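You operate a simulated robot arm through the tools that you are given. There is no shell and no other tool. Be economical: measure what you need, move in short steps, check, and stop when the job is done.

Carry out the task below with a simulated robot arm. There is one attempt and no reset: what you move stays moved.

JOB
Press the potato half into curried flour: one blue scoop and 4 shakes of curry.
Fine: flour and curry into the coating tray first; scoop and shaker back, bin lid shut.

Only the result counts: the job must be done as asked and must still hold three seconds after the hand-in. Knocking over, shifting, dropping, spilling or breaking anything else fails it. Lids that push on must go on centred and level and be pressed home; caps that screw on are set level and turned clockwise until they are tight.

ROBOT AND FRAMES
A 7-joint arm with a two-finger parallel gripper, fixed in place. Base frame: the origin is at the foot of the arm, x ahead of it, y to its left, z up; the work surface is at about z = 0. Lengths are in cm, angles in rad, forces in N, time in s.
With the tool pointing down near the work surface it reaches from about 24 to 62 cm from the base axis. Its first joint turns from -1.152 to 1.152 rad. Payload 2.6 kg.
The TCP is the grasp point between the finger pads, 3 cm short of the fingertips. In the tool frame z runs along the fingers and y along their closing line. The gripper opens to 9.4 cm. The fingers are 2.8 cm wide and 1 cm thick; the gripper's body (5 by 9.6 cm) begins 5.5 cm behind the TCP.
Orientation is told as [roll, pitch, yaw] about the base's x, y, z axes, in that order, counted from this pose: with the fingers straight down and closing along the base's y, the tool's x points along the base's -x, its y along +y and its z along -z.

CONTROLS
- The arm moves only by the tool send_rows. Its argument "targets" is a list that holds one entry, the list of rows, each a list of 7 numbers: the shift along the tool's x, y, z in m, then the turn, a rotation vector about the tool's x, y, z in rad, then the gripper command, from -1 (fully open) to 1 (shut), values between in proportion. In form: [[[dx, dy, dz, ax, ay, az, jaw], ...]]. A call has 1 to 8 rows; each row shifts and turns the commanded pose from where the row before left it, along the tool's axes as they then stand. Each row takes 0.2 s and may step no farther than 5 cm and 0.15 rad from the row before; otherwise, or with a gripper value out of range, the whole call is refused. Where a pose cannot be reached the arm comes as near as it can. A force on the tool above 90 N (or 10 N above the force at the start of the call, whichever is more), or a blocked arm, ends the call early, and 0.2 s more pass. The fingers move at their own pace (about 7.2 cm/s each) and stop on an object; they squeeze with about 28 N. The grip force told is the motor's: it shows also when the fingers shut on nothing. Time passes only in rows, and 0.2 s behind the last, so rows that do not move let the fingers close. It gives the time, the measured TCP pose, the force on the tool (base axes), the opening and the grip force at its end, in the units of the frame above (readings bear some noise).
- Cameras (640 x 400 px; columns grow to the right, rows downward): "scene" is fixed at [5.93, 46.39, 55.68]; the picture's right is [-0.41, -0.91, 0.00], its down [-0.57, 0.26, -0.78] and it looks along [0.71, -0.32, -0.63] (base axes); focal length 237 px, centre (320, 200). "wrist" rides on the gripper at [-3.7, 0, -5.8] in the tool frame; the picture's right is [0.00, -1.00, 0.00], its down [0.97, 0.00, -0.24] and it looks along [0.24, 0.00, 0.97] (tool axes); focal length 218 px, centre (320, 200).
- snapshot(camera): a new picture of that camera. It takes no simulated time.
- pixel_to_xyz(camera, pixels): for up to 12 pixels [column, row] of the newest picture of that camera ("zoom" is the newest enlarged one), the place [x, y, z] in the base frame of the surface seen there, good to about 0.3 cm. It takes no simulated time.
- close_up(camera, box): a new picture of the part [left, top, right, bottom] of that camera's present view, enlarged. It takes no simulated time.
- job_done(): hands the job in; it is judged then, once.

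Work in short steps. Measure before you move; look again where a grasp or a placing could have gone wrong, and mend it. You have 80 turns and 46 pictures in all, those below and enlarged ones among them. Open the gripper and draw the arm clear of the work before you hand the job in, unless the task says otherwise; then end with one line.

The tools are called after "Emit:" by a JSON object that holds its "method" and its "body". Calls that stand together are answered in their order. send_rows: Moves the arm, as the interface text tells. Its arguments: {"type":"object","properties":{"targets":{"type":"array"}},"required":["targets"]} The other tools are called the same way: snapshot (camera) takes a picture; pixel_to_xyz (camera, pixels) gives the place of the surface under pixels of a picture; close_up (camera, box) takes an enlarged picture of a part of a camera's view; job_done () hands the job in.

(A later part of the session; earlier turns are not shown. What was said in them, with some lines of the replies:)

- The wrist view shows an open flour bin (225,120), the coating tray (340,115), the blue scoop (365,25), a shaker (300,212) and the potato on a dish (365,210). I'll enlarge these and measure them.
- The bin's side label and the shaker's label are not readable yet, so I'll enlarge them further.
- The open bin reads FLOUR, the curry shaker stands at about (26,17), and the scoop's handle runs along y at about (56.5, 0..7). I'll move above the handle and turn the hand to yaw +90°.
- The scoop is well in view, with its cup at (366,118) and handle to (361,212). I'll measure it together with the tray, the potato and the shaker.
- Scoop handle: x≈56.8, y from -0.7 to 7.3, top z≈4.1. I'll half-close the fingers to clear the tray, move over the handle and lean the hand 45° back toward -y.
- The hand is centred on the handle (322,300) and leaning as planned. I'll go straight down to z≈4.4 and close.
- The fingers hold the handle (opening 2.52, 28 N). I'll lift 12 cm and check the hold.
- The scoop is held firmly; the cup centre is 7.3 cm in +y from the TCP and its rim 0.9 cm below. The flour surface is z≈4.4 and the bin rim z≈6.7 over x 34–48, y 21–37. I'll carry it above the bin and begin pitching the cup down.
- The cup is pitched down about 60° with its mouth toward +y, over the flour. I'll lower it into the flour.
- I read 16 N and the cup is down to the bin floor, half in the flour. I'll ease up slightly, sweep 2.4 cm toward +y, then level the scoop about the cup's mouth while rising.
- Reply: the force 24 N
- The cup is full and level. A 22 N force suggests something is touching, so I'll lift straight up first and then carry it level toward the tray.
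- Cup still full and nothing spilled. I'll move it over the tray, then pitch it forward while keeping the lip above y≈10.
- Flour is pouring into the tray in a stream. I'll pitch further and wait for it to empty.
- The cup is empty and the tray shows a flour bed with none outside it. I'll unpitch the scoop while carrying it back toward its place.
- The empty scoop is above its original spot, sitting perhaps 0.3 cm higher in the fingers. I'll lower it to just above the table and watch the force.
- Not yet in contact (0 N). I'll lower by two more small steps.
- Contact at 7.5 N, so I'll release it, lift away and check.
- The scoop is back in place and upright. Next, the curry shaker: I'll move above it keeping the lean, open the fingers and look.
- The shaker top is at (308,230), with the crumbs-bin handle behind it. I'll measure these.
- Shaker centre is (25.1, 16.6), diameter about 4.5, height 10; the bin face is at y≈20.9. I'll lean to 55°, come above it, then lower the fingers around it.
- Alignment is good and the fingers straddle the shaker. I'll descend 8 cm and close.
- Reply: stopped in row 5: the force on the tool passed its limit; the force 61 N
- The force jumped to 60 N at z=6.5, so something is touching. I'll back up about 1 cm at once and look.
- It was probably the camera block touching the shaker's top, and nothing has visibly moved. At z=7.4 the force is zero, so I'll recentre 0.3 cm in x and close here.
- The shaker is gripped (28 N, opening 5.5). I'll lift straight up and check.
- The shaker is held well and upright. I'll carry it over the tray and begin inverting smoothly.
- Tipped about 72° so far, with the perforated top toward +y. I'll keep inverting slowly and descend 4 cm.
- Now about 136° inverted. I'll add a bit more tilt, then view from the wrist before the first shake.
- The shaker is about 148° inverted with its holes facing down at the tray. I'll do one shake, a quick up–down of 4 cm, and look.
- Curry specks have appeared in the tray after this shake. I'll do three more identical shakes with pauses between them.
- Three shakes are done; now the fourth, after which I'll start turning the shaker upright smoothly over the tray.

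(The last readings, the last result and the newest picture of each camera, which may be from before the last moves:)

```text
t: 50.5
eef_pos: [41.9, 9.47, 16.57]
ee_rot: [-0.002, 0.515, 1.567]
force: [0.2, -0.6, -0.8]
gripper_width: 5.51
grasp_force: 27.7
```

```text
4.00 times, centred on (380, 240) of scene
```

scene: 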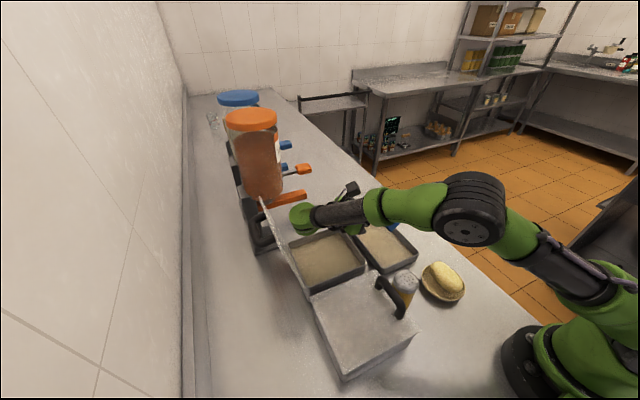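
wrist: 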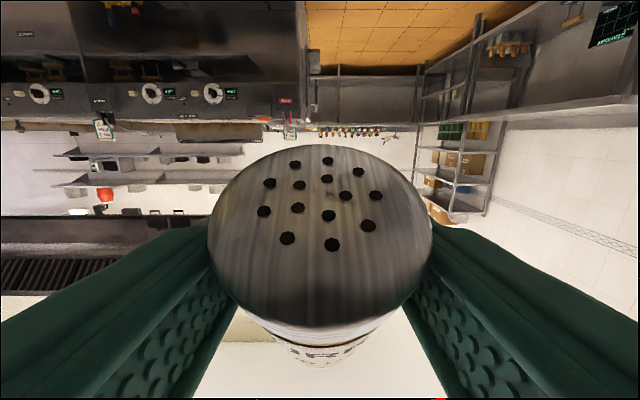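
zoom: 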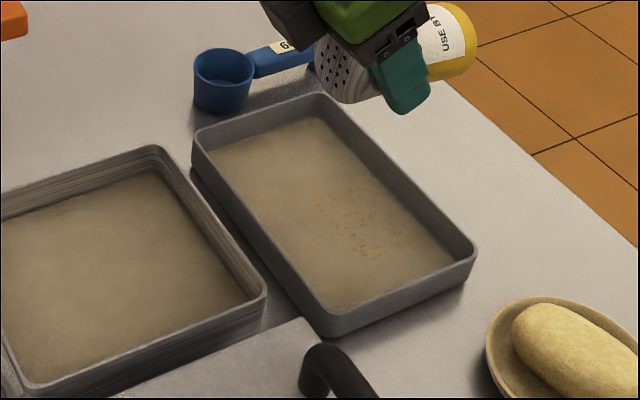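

There is a cluster of curry specks within the tray and nothing outside it. I'll continue upright while rising.

Emit:
{"method": "send_rows", "body": {"targets": [[[0.0024, 0, -0.0044, 0, -0.1433, 0, 1], [0.0018, 0, -0.0047, 0, -0.1433, 0, 1], [0.0011, 0, -0.0049, 0, -0.1433, 0, 1], [0.0004, 0, -0.005, 0, -0.1433, 0, 1], [-0.0003, 0, -0.005, 0, -0.1433, 0, 1], [-0.001, 0, -0.0049, 0, -0.1433, 0, 1], [-0.0017, 0, -0.0047, 0, -0.1433, 0, 1], [-0.0023, 0, -0.0044, 0, -0.1433, 0, 1]]]}}

Emit:
{"method": "send_rows", "body": {"targets": [[[0, 0, 0, 0, -0.11, 0, 1], [0, 0, 0, 0, -0.11, 0, 1], [0, 0, 0, 0, -0.11, 0, 1], [0, 0, 0, 0, 0, 0, 1]]]}}

```text
t: 52.2
eef_pos: [41.79, 9.41, 20.63]
ee_rot: [-0.001, -0.632, 1.569]
force: [0.1, 1.0, -1.2]
gripper_width: 5.53
grasp_force: 27.5
```

```text
t: 53.2
eef_pos: [41.75, 9.33, 20.56]
ee_rot: [-0.003, -0.962, 1.569]
force: [-0.3, -0.4, -0.8]
gripper_width: 5.5
grasp_force: 28.7
```

The shaker is upright again. I'll carry it back over its spot and lower partway.

Emit:
{"method": "send_rows", "body": {"targets": [[[-0.00665, 0.0277, 0.0095, 0, 0, 0, 1], [-0.00665, 0.0277, 0.0095, 0, 0, 0, 1], [-0.00665, 0.0277, 0.0095, 0, 0, 0, 1], [-0.00665, 0.0277, 0.0095, 0, 0, 0, 1], [-0.00665, 0.0277, 0.0095, 0, 0, 0, 1], [-0.00665, 0.0277, 0.0095, 0, 0, 0, 1], [0.0328, 0, 0.023, 0, 0, 0, 1], [0.0328, 0, 0.023, 0, 0, 0, 1]]]}}

Emit:
{"method": "send_rows", "body": {"targets": [[[0.0164, 0, 0.0115, 0, 0, 0, 1], [0.0164, 0, 0.0115, 0, 0, 0, 1], [0.0041, 0, 0.0029, 0, 0, 0, 1], [0, 0, 0, 0, 0, 0, 1]]]}}

Emit:
{"method": "snapshot", "body": {"camera": "wrist"}}

```text
t: 55.0
eef_pos: [25.19, 16.22, 12.43]
ee_rot: [-0.002, -0.958, 1.569]
force: [-0.2, 0.1, -0.5]
gripper_width: 5.52
grasp_force: 27.7
```

```text
t: 56.0
eef_pos: [25.17, 16.33, 8.14]
ee_rot: [-0.001, -0.959, 1.568]
force: [0.3, 0.5, -1.6]
gripper_width: 5.51
grasp_force: 28.4
```

```text
9 pictures are left
```

wrist: 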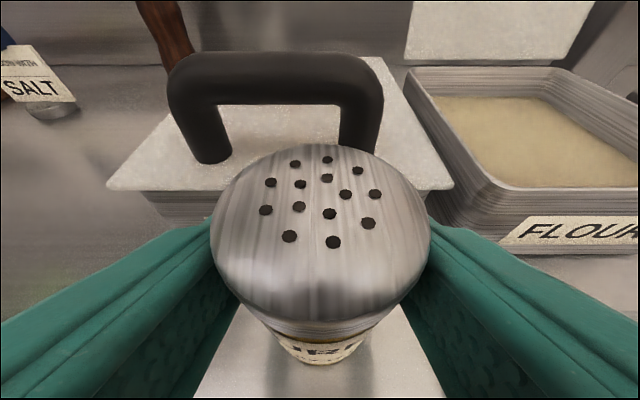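

Everything is in position with no contact yet, so I'll lower in small steps until the base touches.

Emit:
{"method": "send_rows", "body": {"targets": [[[0.0033, 0, 0.0023, 0, 0, 0, 1], [0.0025, 0, 0.0017, 0, 0, 0, 1], [0, 0, 0, 0, 0, 0, 1]]]}}

```text
t: 56.9
eef_pos: [25.35, 16.49, 7.29]
ee_rot: [0.0, -0.963, 1.567]
force: [-2.2, -4.7, 26.0]
gripper_width: 5.51
grasp_force: 28.3
```

Contact at 26 N; I'll ease up 0.1 cm, release, and lift away vertically.

Emit:
{"method": "send_rows", "body": {"targets": [[[-0.0012, 0, -0.0008, 0, 0, 0, 1], [0, 0, 0, 0, 0, 0, 0.1], [0, 0, 0, 0, 0, 0, -0.4], [0, 0, 0, 0, 0, 0, -0.6], [-0.0164, 0, -0.0115, 0, 0, 0, -0.8], [-0.0328, 0, -0.023, 0, 0, 0, -1], [-0.0328, 0, -0.023, 0, 0, 0, -1], [-0.0328, 0, -0.023, 0, 0, 0, -1]]]}}

Emit:
{"method": "snapshot", "body": {"camera": "wrist"}}

Emit:
{"method": "pixel_to_xyz", "body": {"camera": "wrist", "pixels": [[318, 290], [325, 25], [425, 110], [500, 20], [500, 60], [430, 30], [560, 20], [440, 60], [500, 100], [370, 100], [230, 190], [470, 170]]}}

```text
t: 58.6
eef_pos: [25.15, 16.32, 21.43]
ee_rot: [0.002, -0.96, 1.566]
force: [-0.2, 0.2, -0.4]
gripper_width: 9.43
grasp_force: 0.1
```

```text
8 pictures are left
```

wrist: 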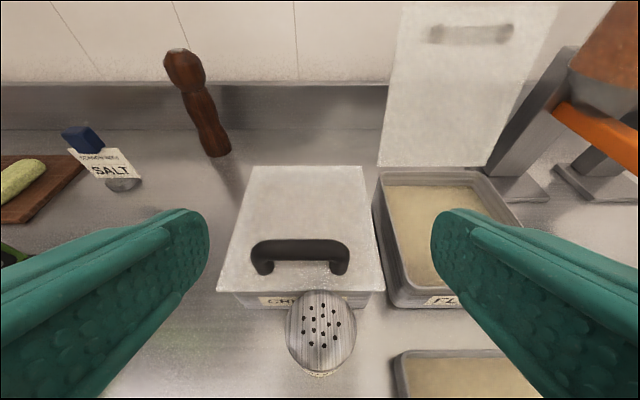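

```text
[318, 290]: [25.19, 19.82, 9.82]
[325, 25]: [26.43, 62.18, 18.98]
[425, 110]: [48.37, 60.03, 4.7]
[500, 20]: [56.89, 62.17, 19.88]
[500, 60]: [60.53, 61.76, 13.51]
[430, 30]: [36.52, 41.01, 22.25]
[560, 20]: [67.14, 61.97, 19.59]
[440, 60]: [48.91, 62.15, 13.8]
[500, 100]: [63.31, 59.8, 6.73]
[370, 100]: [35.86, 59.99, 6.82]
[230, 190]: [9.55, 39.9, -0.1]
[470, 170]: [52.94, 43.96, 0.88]
```

The shaker is back upright in its place. Next, the lid: it leans about 14° past vertical, from the hinge at (y 37, z 6.5) to its top at (y 41.5, z 24), with its handle on the far side. I'll straighten the hand, shut the fingers and rise, ready to push the lid from behind.

Emit:
{"method": "send_rows", "body": {"targets": [[[0, 0, -0.015, 0, 0.137, 0, 0], [0, 0, -0.015, 0, 0.137, 0, 1], [0, 0, -0.015, 0, 0.137, 0, 1], [0, 0, -0.015, 0, 0.137, 0, 1], [0, 0, -0.015, 0, 0.137, 0, 1], [0, 0, -0.015, 0, 0.137, 0, 1], [0, 0, -0.015, 0, 0.137, 0, 1], [0, 0, -0.03, 0, 0, 0, 1]]]}}

```text
t: 60.5
eef_pos: [25.23, 11.01, 33.05]
ee_rot: [0.002, 0.002, 1.567]
force: [-0.3, -0.1, -0.2]
gripper_width: 0.0
grasp_force: 27.8
```

I'll move across, above the lid's top, to a point behind it at (34.8, 46).

Emit:
{"method": "send_rows", "body": {"targets": [[[-0.044, -0.012, 0, 0, 0, 0, 1], [-0.044, -0.012, 0, 0, 0, 0, 1], [-0.044, -0.012, 0, 0, 0, 0, 1], [-0.044, -0.012, 0, 0, 0, 0, 1], [-0.044, -0.012, 0, 0, 0, 0, 1], [-0.044, -0.012, 0, 0, 0, 0, 1], [-0.044, -0.012, 0, 0, 0, 0, 1], [-0.044, -0.012, 0, 0, 0, 0, 1]]]}}

Emit:
{"method": "snapshot", "body": {"camera": "wrist"}}

Emit:
{"method": "pixel_to_xyz", "body": {"camera": "wrist", "pixels": [[320, 250], [360, 250], [400, 250], [440, 250], [340, 220], [360, 280], [420, 280], [480, 250], [400, 230], [300, 250], [280, 270], [380, 210]]}}

```text
t: 62.2
eef_pos: [33.85, 41.98, 32.89]
ee_rot: [-0.001, -0.001, 1.571]
force: [0.7, -1.0, 0.0]
gripper_width: 0.01
grasp_force: 28.0
out of reach, approached as far as the arm can: row 8
```

```text
7 pictures are left
```

wrist: 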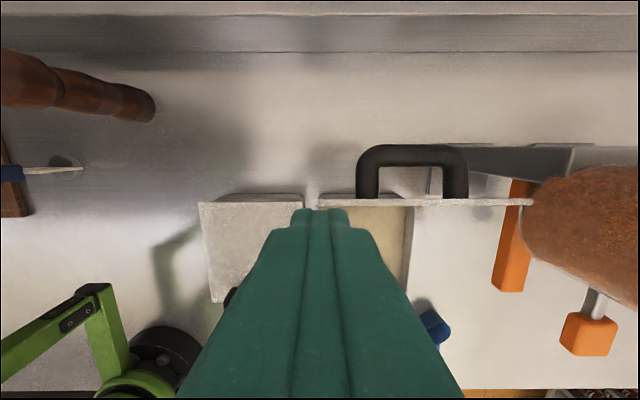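

```text
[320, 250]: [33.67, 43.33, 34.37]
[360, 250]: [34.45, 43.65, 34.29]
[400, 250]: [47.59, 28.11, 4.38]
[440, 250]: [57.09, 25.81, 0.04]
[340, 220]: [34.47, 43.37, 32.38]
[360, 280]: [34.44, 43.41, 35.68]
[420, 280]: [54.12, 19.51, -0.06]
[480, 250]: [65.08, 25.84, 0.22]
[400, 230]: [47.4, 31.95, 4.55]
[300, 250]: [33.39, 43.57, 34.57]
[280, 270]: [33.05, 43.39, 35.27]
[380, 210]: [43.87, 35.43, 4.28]
```

The reach limit was met at y=42. The lid's edge (row 203) and handle (rows 145–200) are visible, so I'll measure them.

Emit:
{"method": "pixel_to_xyz", "body": {"camera": "wrist", "pixels": [[345, 202], [420, 203], [500, 202], [366, 180], [410, 155], [456, 180], [410, 149], [410, 164], [320, 205], [525, 203]]}}

```text
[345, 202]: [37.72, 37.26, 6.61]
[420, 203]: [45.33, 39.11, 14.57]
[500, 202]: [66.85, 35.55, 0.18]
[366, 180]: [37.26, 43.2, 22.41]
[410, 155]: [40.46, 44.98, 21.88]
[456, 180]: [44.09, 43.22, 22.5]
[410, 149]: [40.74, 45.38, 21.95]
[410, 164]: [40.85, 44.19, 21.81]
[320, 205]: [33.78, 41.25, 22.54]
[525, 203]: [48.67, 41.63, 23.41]
```

Lid top edge: y≈41.6, z≈23.5, x 33.5–48.7; handle legs at x 37 and 44. Leaning the hand 23° gives more reach, so I'll do that first and read the pose.

Emit:
{"method": "send_rows", "body": {"targets": [[[0, 0, 0, 0, -0.1333, 0, 1], [0, 0, 0, 0, -0.1333, 0, 1], [0, 0, 0, 0, -0.1334, 0, 1], [0, 0, 0, 0, 0, 0, 1]]]}}

```text
t: 63.2
eef_pos: [33.57, 41.91, 32.94]
ee_rot: [0.001, -0.401, 1.568]
force: [-1.0, -1.2, -0.2]
gripper_width: 0.0
grasp_force: 28.2
out of reach, approached as far as the arm can: row 1
```

I'll move to y≈44.5 behind the lid's top, still above it.

Emit:
{"method": "send_rows", "body": {"targets": [[[-0.012, -0.007, 0.005, 0, 0, 0, 1], [-0.012, -0.007, 0.005, 0, 0, 0, 1], [0, 0, 0, 0, 0, 0, 1]]]}}

```text
t: 64.0
eef_pos: [35.04, 44.31, 33.12]
ee_rot: [-0.004, -0.4, 1.569]
force: [0.3, -1.1, 1.7]
gripper_width: 0.0
grasp_force: 28.1
```

Clear behind the lid. I'll descend 9.8 cm and begin drawing toward -y.

Emit:
{"method": "send_rows", "body": {"targets": [[[0.0127, 0, 0.0302, 0, 0, 0, 1], [0.0127, 0, 0.0302, 0, 0, 0, 1], [0.0127, 0, 0.0302, 0, 0, 0, 1], [0, 0, 0, 0, 0, 0, 1], [0.0092, 0, -0.0039, 0, 0, 0, 1], [0.0092, 0, -0.0039, 0, 0, 0, 1], [0.0092, 0, -0.0039, 0, 0, 0, 1]]]}}

```text
t: 65.7
eef_pos: [35.01, 41.37, 23.23]
ee_rot: [-0.003, -0.4, 1.566]
force: [-0.1, 1.1, 0.6]
gripper_width: 0.0
grasp_force: 28.2
```

Little force while the contact has passed the lid's rest line, so the lid is turning. I'll keep drawing it slowly past vertical.

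Emit:
{"method": "send_rows", "body": {"targets": [[[0.0092, 0, -0.0039, 0, 0, 0, 1], [0.0092, 0, -0.0039, 0, 0, 0, 1], [0.0092, 0, -0.0039, 0, 0, 0, 1], [0.0092, 0, -0.0039, 0, 0, 0, 1], [0.0092, 0, -0.0039, 0, 0, 0, 1], [0, 0, 0, 0, 0, 0, 1]]]}}

Emit:
{"method": "snapshot", "body": {"camera": "scene"}}

```text
t: 67.0
eef_pos: [34.94, 36.44, 23.29]
ee_rot: [-0.002, -0.399, 1.568]
force: [-0.1, -0.2, 0.1]
gripper_width: 0.0
grasp_force: 27.8
```

```text
6 pictures are left
```

scene: 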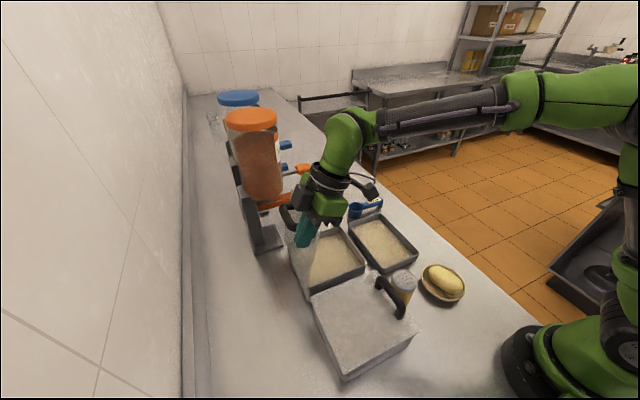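

The lid follows the finger and is just past vertical. I'll now swing the fingertip along the lid's arc, forward and down.

Emit:
{"method": "send_rows", "body": {"targets": [[[0.0232, 0, -0.0017, 0, 0, 0, 1], [0.0232, 0, -0.0017, 0, 0, 0, 1], [0.0267, 0, 0.0039, 0, 0, 0, 1], [0.0158, 0, 0.0052, 0, 0, 0, 1], [0.0158, 0, 0.0052, 0, 0, 0, 1], [0.0288, 0, 0.0193, 0, 0, 0, 1], [0.0201, 0, 0.0219, 0, 0, 0, 1], [0, 0, 0, 0, 0, 0, 1]]]}}

Emit:
{"method": "snapshot", "body": {"camera": "scene"}}

```text
t: 68.8
eef_pos: [34.85, 24.25, 12.64]
ee_rot: [0.0, -0.399, 1.568]
force: [0.3, -1.0, 0.0]
gripper_width: 0.0
grasp_force: 27.9
```

```text
5 pictures are left
```

scene: 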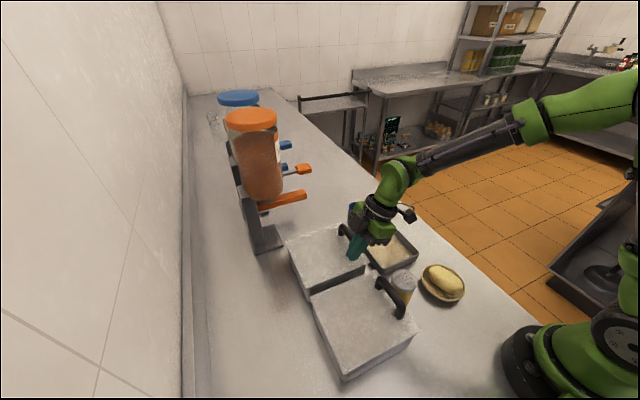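

The lid looks shut. I'll press lightly near its middle to make sure it is fully home.

Emit:
{"method": "send_rows", "body": {"targets": [[[-0.0203, -0.029, 0.0032, 0, 0, 0, 1], [-0.0203, -0.029, 0.0032, 0, 0, 0, 1], [0.0078, 0, 0.0184, 0, 0, 0, 1], [0.0029, 0, 0.0069, 0, 0, 0, 1], [0, 0, 0, 0, 0, 0, 1]]]}}

```text
t: 70.0
eef_pos: [40.61, 28.3, 11.08]
ee_rot: [-0.003, -0.402, 1.57]
force: [-5.2, -4.7, 20.1]
gripper_width: 0.0
grasp_force: 27.5
```

The lid is home (20 N at tip height 7.8). Now the potato: I'll lift, straighten the hand and turn it back to yaw 0.

Emit:
{"method": "send_rows", "body": {"targets": [[[-0.0156, 0, -0.0368, 0, 0, 0, 1], [-0.0156, 0, -0.0368, 0, 0, 0, 1], [0, 0, 0, 0, 0.1333, 0, 1], [0, 0, 0, 0, 0.1333, 0, 1], [0, 0, 0, 0, 0.1333, 0, 1], [0, 0, -0.02, 0, 0, 0.1428, 0], [0, 0, -0.01, 0, 0, 0.1428, -1], [0, 0, 0, 0, 0, 0.1428, -1]]]}}

Emit:
{"method": "send_rows", "body": {"targets": [[[0, 0, 0, 0, 0, 0.1428, -1], [0, 0, 0, 0, 0, 0.1428, -1], [0, 0, 0, 0, 0, 0.1428, -1], [0, 0, 0, 0, 0, 0.1428, -1], [0, 0, 0, 0, 0, 0.1428, -1], [0, 0, 0, 0, 0, 0.1428, -1], [0, 0, 0, 0, 0, 0.1428, -1], [0, 0, 0, 0, 0, 0.1428, -1]]]}}

Emit:
{"method": "send_rows", "body": {"targets": [[[0.026, -0.0398, 0, 0, 0, 0, -0.5], [0.026, -0.0398, 0, 0, 0, 0, -0.5], [0.026, -0.0398, 0, 0, 0, 0, -0.5], [0.026, -0.0398, 0, 0, 0, 0, -0.5], [0.026, -0.0398, 0, 0, 0, 0, -0.5], [0.026, -0.0398, 0, 0, 0, 0, -0.5], [0, 0, 0, 0, 0, 0, -0.5]]]}}

Emit:
{"method": "snapshot", "body": {"camera": "wrist"}}

```text
t: 71.8
eef_pos: [40.58, 28.32, 21.72]
ee_rot: [0.0, -0.001, 1.137]
force: [0.8, -0.5, -0.1]
gripper_width: 9.4
grasp_force: 0.1
```

```text
t: 73.7
eef_pos: [40.62, 28.26, 21.59]
ee_rot: [0.0, 0.0, -0.004]
force: [-0.1, -1.2, 0.2]
gripper_width: 9.42
grasp_force: 0.0
```

```text
t: 75.2
eef_pos: [24.91, 4.43, 21.79]
ee_rot: [0.0, 0.0, -0.002]
force: [0.2, 0.6, 0.1]
gripper_width: 7.03
grasp_force: 0.0
```

```text
4 pictures are left
```

wrist: 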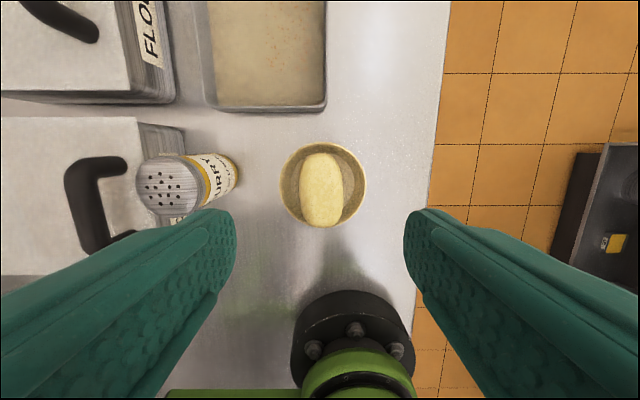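

Emit:
{"method": "pixel_to_xyz", "body": {"camera": "wrist", "pixels": [[321, 190], [321, 157], [321, 222], [303, 190], [339, 190], [284, 185], [365, 185], [321, 145], [306, 175], [337, 175], [295, 185], [352, 185]]}}

```text
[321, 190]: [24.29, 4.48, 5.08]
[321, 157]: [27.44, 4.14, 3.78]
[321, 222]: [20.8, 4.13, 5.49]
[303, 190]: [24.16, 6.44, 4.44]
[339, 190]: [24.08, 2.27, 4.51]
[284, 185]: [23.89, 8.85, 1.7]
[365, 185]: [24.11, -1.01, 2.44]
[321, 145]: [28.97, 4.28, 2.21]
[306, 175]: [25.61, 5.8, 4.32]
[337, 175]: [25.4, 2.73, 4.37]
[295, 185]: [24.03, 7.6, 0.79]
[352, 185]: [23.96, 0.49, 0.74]
```

Potato: centre (24.2, 4.4), 4.2 cm wide, top z≈5.5; the inside of the dish is wide enough for the fingers at 5.8 cm opening. I'll descend to z≈4.6 and grip.

Emit:
{"method": "send_rows", "body": {"targets": [[[0.007, -0.0005, 0.04, 0, 0, 0, -0.234], [0, 0, 0.045, 0, 0, 0, -0.234], [0, 0, 0.04, 0, 0, 0, -0.234], [0, 0, 0.03, 0, 0, 0, -0.234], [0, 0, 0.015, 0, 0, 0, -0.234], [0, 0, 0, 0, 0, 0, -0.234]]]}}

```text
t: 76.7
eef_pos: [24.7, 4.6, 5.03]
ee_rot: [0.005, -0.012, 0.001]
force: [-5.7, 20.6, 66.7]
gripper_width: 5.87
grasp_force: 0.6
```

Contact at 67 N, meaning the fingertips touch the bowl wall. I'll raise 0.8 cm, check the force and then close.

Emit:
{"method": "send_rows", "body": {"targets": [[[0, 0, -0.008, 0, 0, 0, -0.234], [0, 0, 0, 0, 0, 0, -0.234]]]}}

Emit:
{"method": "close_up", "body": {"camera": "wrist", "box": [180, 100, 460, 300]}}

```text
t: 77.2
eef_pos: [24.16, 4.32, 5.49]
ee_rot: [-0.002, 0.004, -0.004]
force: [-0.4, -1.1, 0.0]
gripper_width: 5.86
grasp_force: 0.1
```

```text
2.00 times, centred on (320, 200) of wrist
```

zoom: 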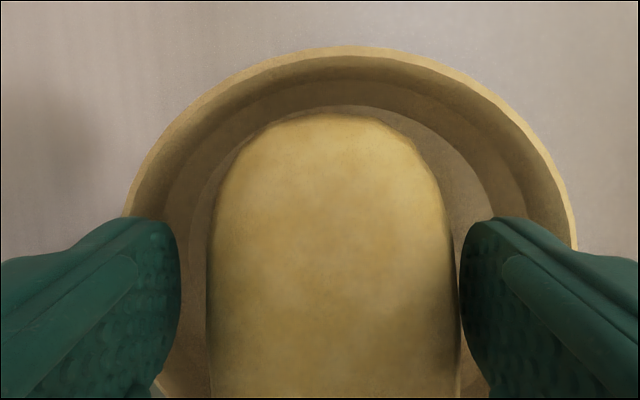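

Free again (0 N), with the potato about 0.25 cm toward -y. I'll shift by that and close.

Emit:
{"method": "send_rows", "body": {"targets": [[[0, -0.0025, 0, 0, 0, 0, -0.1], [0, 0, 0, 0, 0, 0, 0.1], [0, 0, 0, 0, 0, 0, 1], [0, 0, 0, 0, 0, 0, 1], [0, 0, 0, 0, 0, 0, 1]]]}}

```text
t: 78.5
eef_pos: [24.26, 4.12, 5.43]
ee_rot: [0.001, 0.001, -0.003]
force: [-0.9, 0.7, 3.5]
gripper_width: 4.98
grasp_force: 28.1
```

The potato is gripped (4.98 cm, 28 N). I'll lift and carry it over the tray centre.

Emit:
{"method": "send_rows", "body": {"targets": [[[0, 0, -0.015, 0, 0, 0, 1], [0, 0, -0.035, 0, 0, 0, 1], [0, 0, -0.035, 0, 0, 0, 1], [-0.0352, 0.0122, 0, 0, 0, 0, 1], [-0.0352, 0.0122, 0, 0, 0, 0, 1], [-0.0352, 0.0122, 0, 0, 0, 0, 1], [-0.0352, 0.0122, 0, 0, 0, 0, 1], [-0.0352, 0.0122, 0, 0, 0, 0, 1]]]}}

Emit:
{"method": "close_up", "body": {"camera": "scene", "box": [310, 150, 480, 310]}}

Emit:
{"method": "pixel_to_xyz", "body": {"camera": "scene", "pixels": [[392, 236], [385, 245], [390, 265], [365, 235], [442, 283]]}}

```text
t: 80.2
eef_pos: [42.1, 10.25, 13.93]
ee_rot: [0.0, 0.0, -0.003]
force: [-0.4, 0.4, -1.4]
gripper_width: 4.96
grasp_force: 27.5
```

```text
2.50 times, centred on (395, 230) of scene
```

zoom: 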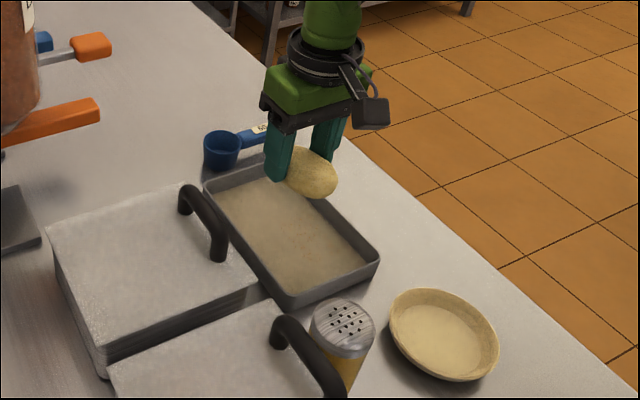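

```text
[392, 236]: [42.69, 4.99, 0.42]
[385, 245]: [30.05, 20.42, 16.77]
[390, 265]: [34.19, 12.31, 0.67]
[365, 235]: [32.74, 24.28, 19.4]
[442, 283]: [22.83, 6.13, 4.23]
```

The potato is held level and the curry lies around (39.5, 9.8). I'll shift over it and descend close to the flour.

Emit:
{"method": "send_rows", "body": {"targets": [[[0.0115, -0.0022, 0.02, 0, 0, 0, 1], [0.0115, -0.0022, 0.025, 0, 0, 0, 1], [0, 0, 0.02, 0, 0, 0, 1], [0, 0, 0.01, 0, 0, 0, 1], [0, 0, 0.005, 0, 0, 0, 1], [0, 0, 0.003, 0, 0, 0, 1], [0, 0, 0, 0, 0, 0, 1]]]}}

```text
t: 81.8
eef_pos: [39.65, 9.75, 5.86]
ee_rot: [0.0, -0.001, -0.001]
force: [0.7, -0.2, -0.8]
gripper_width: 4.95
grasp_force: 27.9
```

No contact yet at z=5.9, so I'll press down in small steps.

Emit:
{"method": "send_rows", "body": {"targets": [[[0, 0, 0.003, 0, 0, 0, 1], [0, 0, 0.002, 0, 0, 0, 1], [0, 0, 0.002, 0, 0, 0, 1], [0, 0, 0, 0, 0, 0, 1]]]}}

```text
t: 82.8
eef_pos: [39.56, 9.89, 5.05]
ee_rot: [0.0, -0.004, -0.005]
force: [-11.8, -4.7, 31.3]
gripper_width: 4.95
grasp_force: 27.6
```

Pressed with 31 N. I'll push slightly more, hold, then release and rise.

Emit:
{"method": "send_rows", "body": {"targets": [[[0, 0, 0.001, 0, 0, 0, 1], [0, 0, 0, 0, 0, 0, 1], [0, 0, 0, 0, 0, 0, 1], [0, 0, 0, 0, 0, 0, 1]]]}}

Emit:
{"method": "send_rows", "body": {"targets": [[[0, 0, -0.002, 0, 0, 0, 1], [0, 0, 0, 0, 0, 0, 0.0], [0, 0, 0, 0, 0, 0, -0.4], [0, 0, 0, 0, 0, 0, -0.4], [0, 0, -0.03, 0, 0, 0, -0.4], [0, 0, -0.045, 0, 0, 0, -0.4], [0, 0, -0.045, 0, 0, 0, -0.4], [0, 0, 0, 0, 0, 0, -0.4]]]}}

Emit:
{"method": "snapshot", "body": {"camera": "wrist"}}

```text
t: 83.8
eef_pos: [39.73, 9.77, 5.03]
ee_rot: [0.001, -0.005, -0.002]
force: [-7.7, -0.4, 29.4]
gripper_width: 4.99
grasp_force: 28.6
```

```text
t: 85.7
eef_pos: [39.45, 9.55, 17.06]
ee_rot: [-0.002, 0.0, -0.003]
force: [-0.9, -0.5, 0.1]
gripper_width: 6.57
grasp_force: 0.0
```

```text
1 pictures are left
```

wrist: 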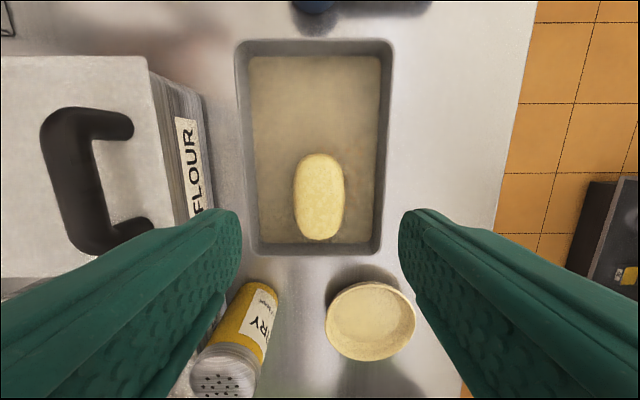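

The potato lies in the tray at (319,196). I'll measure it so I can press it down once more from above with closed fingers.

Emit:
{"method": "pixel_to_xyz", "body": {"camera": "wrist", "pixels": [[319, 196], [319, 160], [319, 234], [298, 196], [340, 196], [370, 310], [310, 90]]}}

```text
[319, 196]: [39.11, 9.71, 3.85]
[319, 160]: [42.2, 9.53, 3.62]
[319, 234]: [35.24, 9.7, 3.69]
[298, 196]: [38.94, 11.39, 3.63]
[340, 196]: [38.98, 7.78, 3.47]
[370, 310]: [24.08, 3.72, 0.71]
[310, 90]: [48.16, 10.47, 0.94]
```

The potato sits level, centre (38.9, 9.7), top 3.85. I'll press from above with shut fingertips.

Emit:
{"method": "send_rows", "body": {"targets": [[[0.005, 0.001, 0, 0, 0, 0, 1], [0, 0, 0, 0, 0, 0, 1], [0, 0, 0, 0, 0, 0, 1], [0, 0, 0.045, 0, 0, 0, 1], [0, 0, 0.035, 0, 0, 0, 1], [0, 0, 0.015, 0, 0, 0, 1], [0, 0, 0.005, 0, 0, 0, 1], [0, 0, 0, 0, 0, 0, 1]]]}}

```text
t: 87.5
eef_pos: [38.96, 9.96, 7.08]
ee_rot: [-0.001, -0.001, -0.003]
force: [-0.3, 0.0, -0.3]
gripper_width: 0.0
grasp_force: 27.9
```

Emit:
{"method": "send_rows", "body": {"targets": [[[0, 0, 0.002, 0, 0, 0, 1], [0, 0, 0.002, 0, 0, 0, 1], [0, 0, 0, 0, 0, 0, 1], [0, 0, 0, 0, 0, 0, 1]]]}}

```text
t: 88.5
eef_pos: [39.01, 10.01, 6.84]
ee_rot: [-0.001, -0.002, -0.004]
force: [-9.3, -2.2, 25.3]
gripper_width: 0.0
grasp_force: 27.7
```

The potato is pressed firmly with 25 N and has not tilted. I'll hold briefly, rise, open the gripper and withdraw.

Emit:
{"method": "send_rows", "body": {"targets": [[[0, 0, 0.001, 0, 0, 0, 1], [0, 0, 0, 0, 0, 0, 1], [0, 0, -0.02, 0, 0, 0, 1], [0, 0, -0.045, 0, 0, 0, 1], [0, 0, -0.045, 0, 0, 0, -1], [0, 0, -0.045, 0, 0, 0, -1], [0.03, 0, -0.03, 0, 0, 0, -1], [0.03, -0.02, -0.03, 0, 0, 0, -1]]]}}

Emit:
{"method": "snapshot", "body": {"camera": "scene"}}

```text
t: 90.2
eef_pos: [32.92, 7.94, 28.44]
ee_rot: [0.0, 0.001, -0.005]
force: [-0.6, 0.0, 0.2]
gripper_width: 9.39
grasp_force: 0.0
```

```text
0 pictures are left
```

scene: 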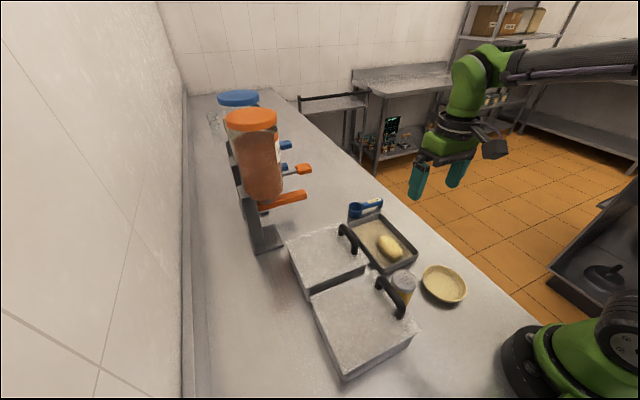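

The final picture shows the lid shut, the scoop and shaker back in place, the potato in the tray, and the arm clear and open. I'm handing in.

Emit:
{"method": "job_done", "body": {}}

```text
The job is handed in.
```

I put one blue scoop of flour and four shakes of curry in the coating tray, then pressed the potato half into it; the scoop and shaker are back and the bin lid is shut. I made four shake strokes but couldn't count the curry doses in the tray.
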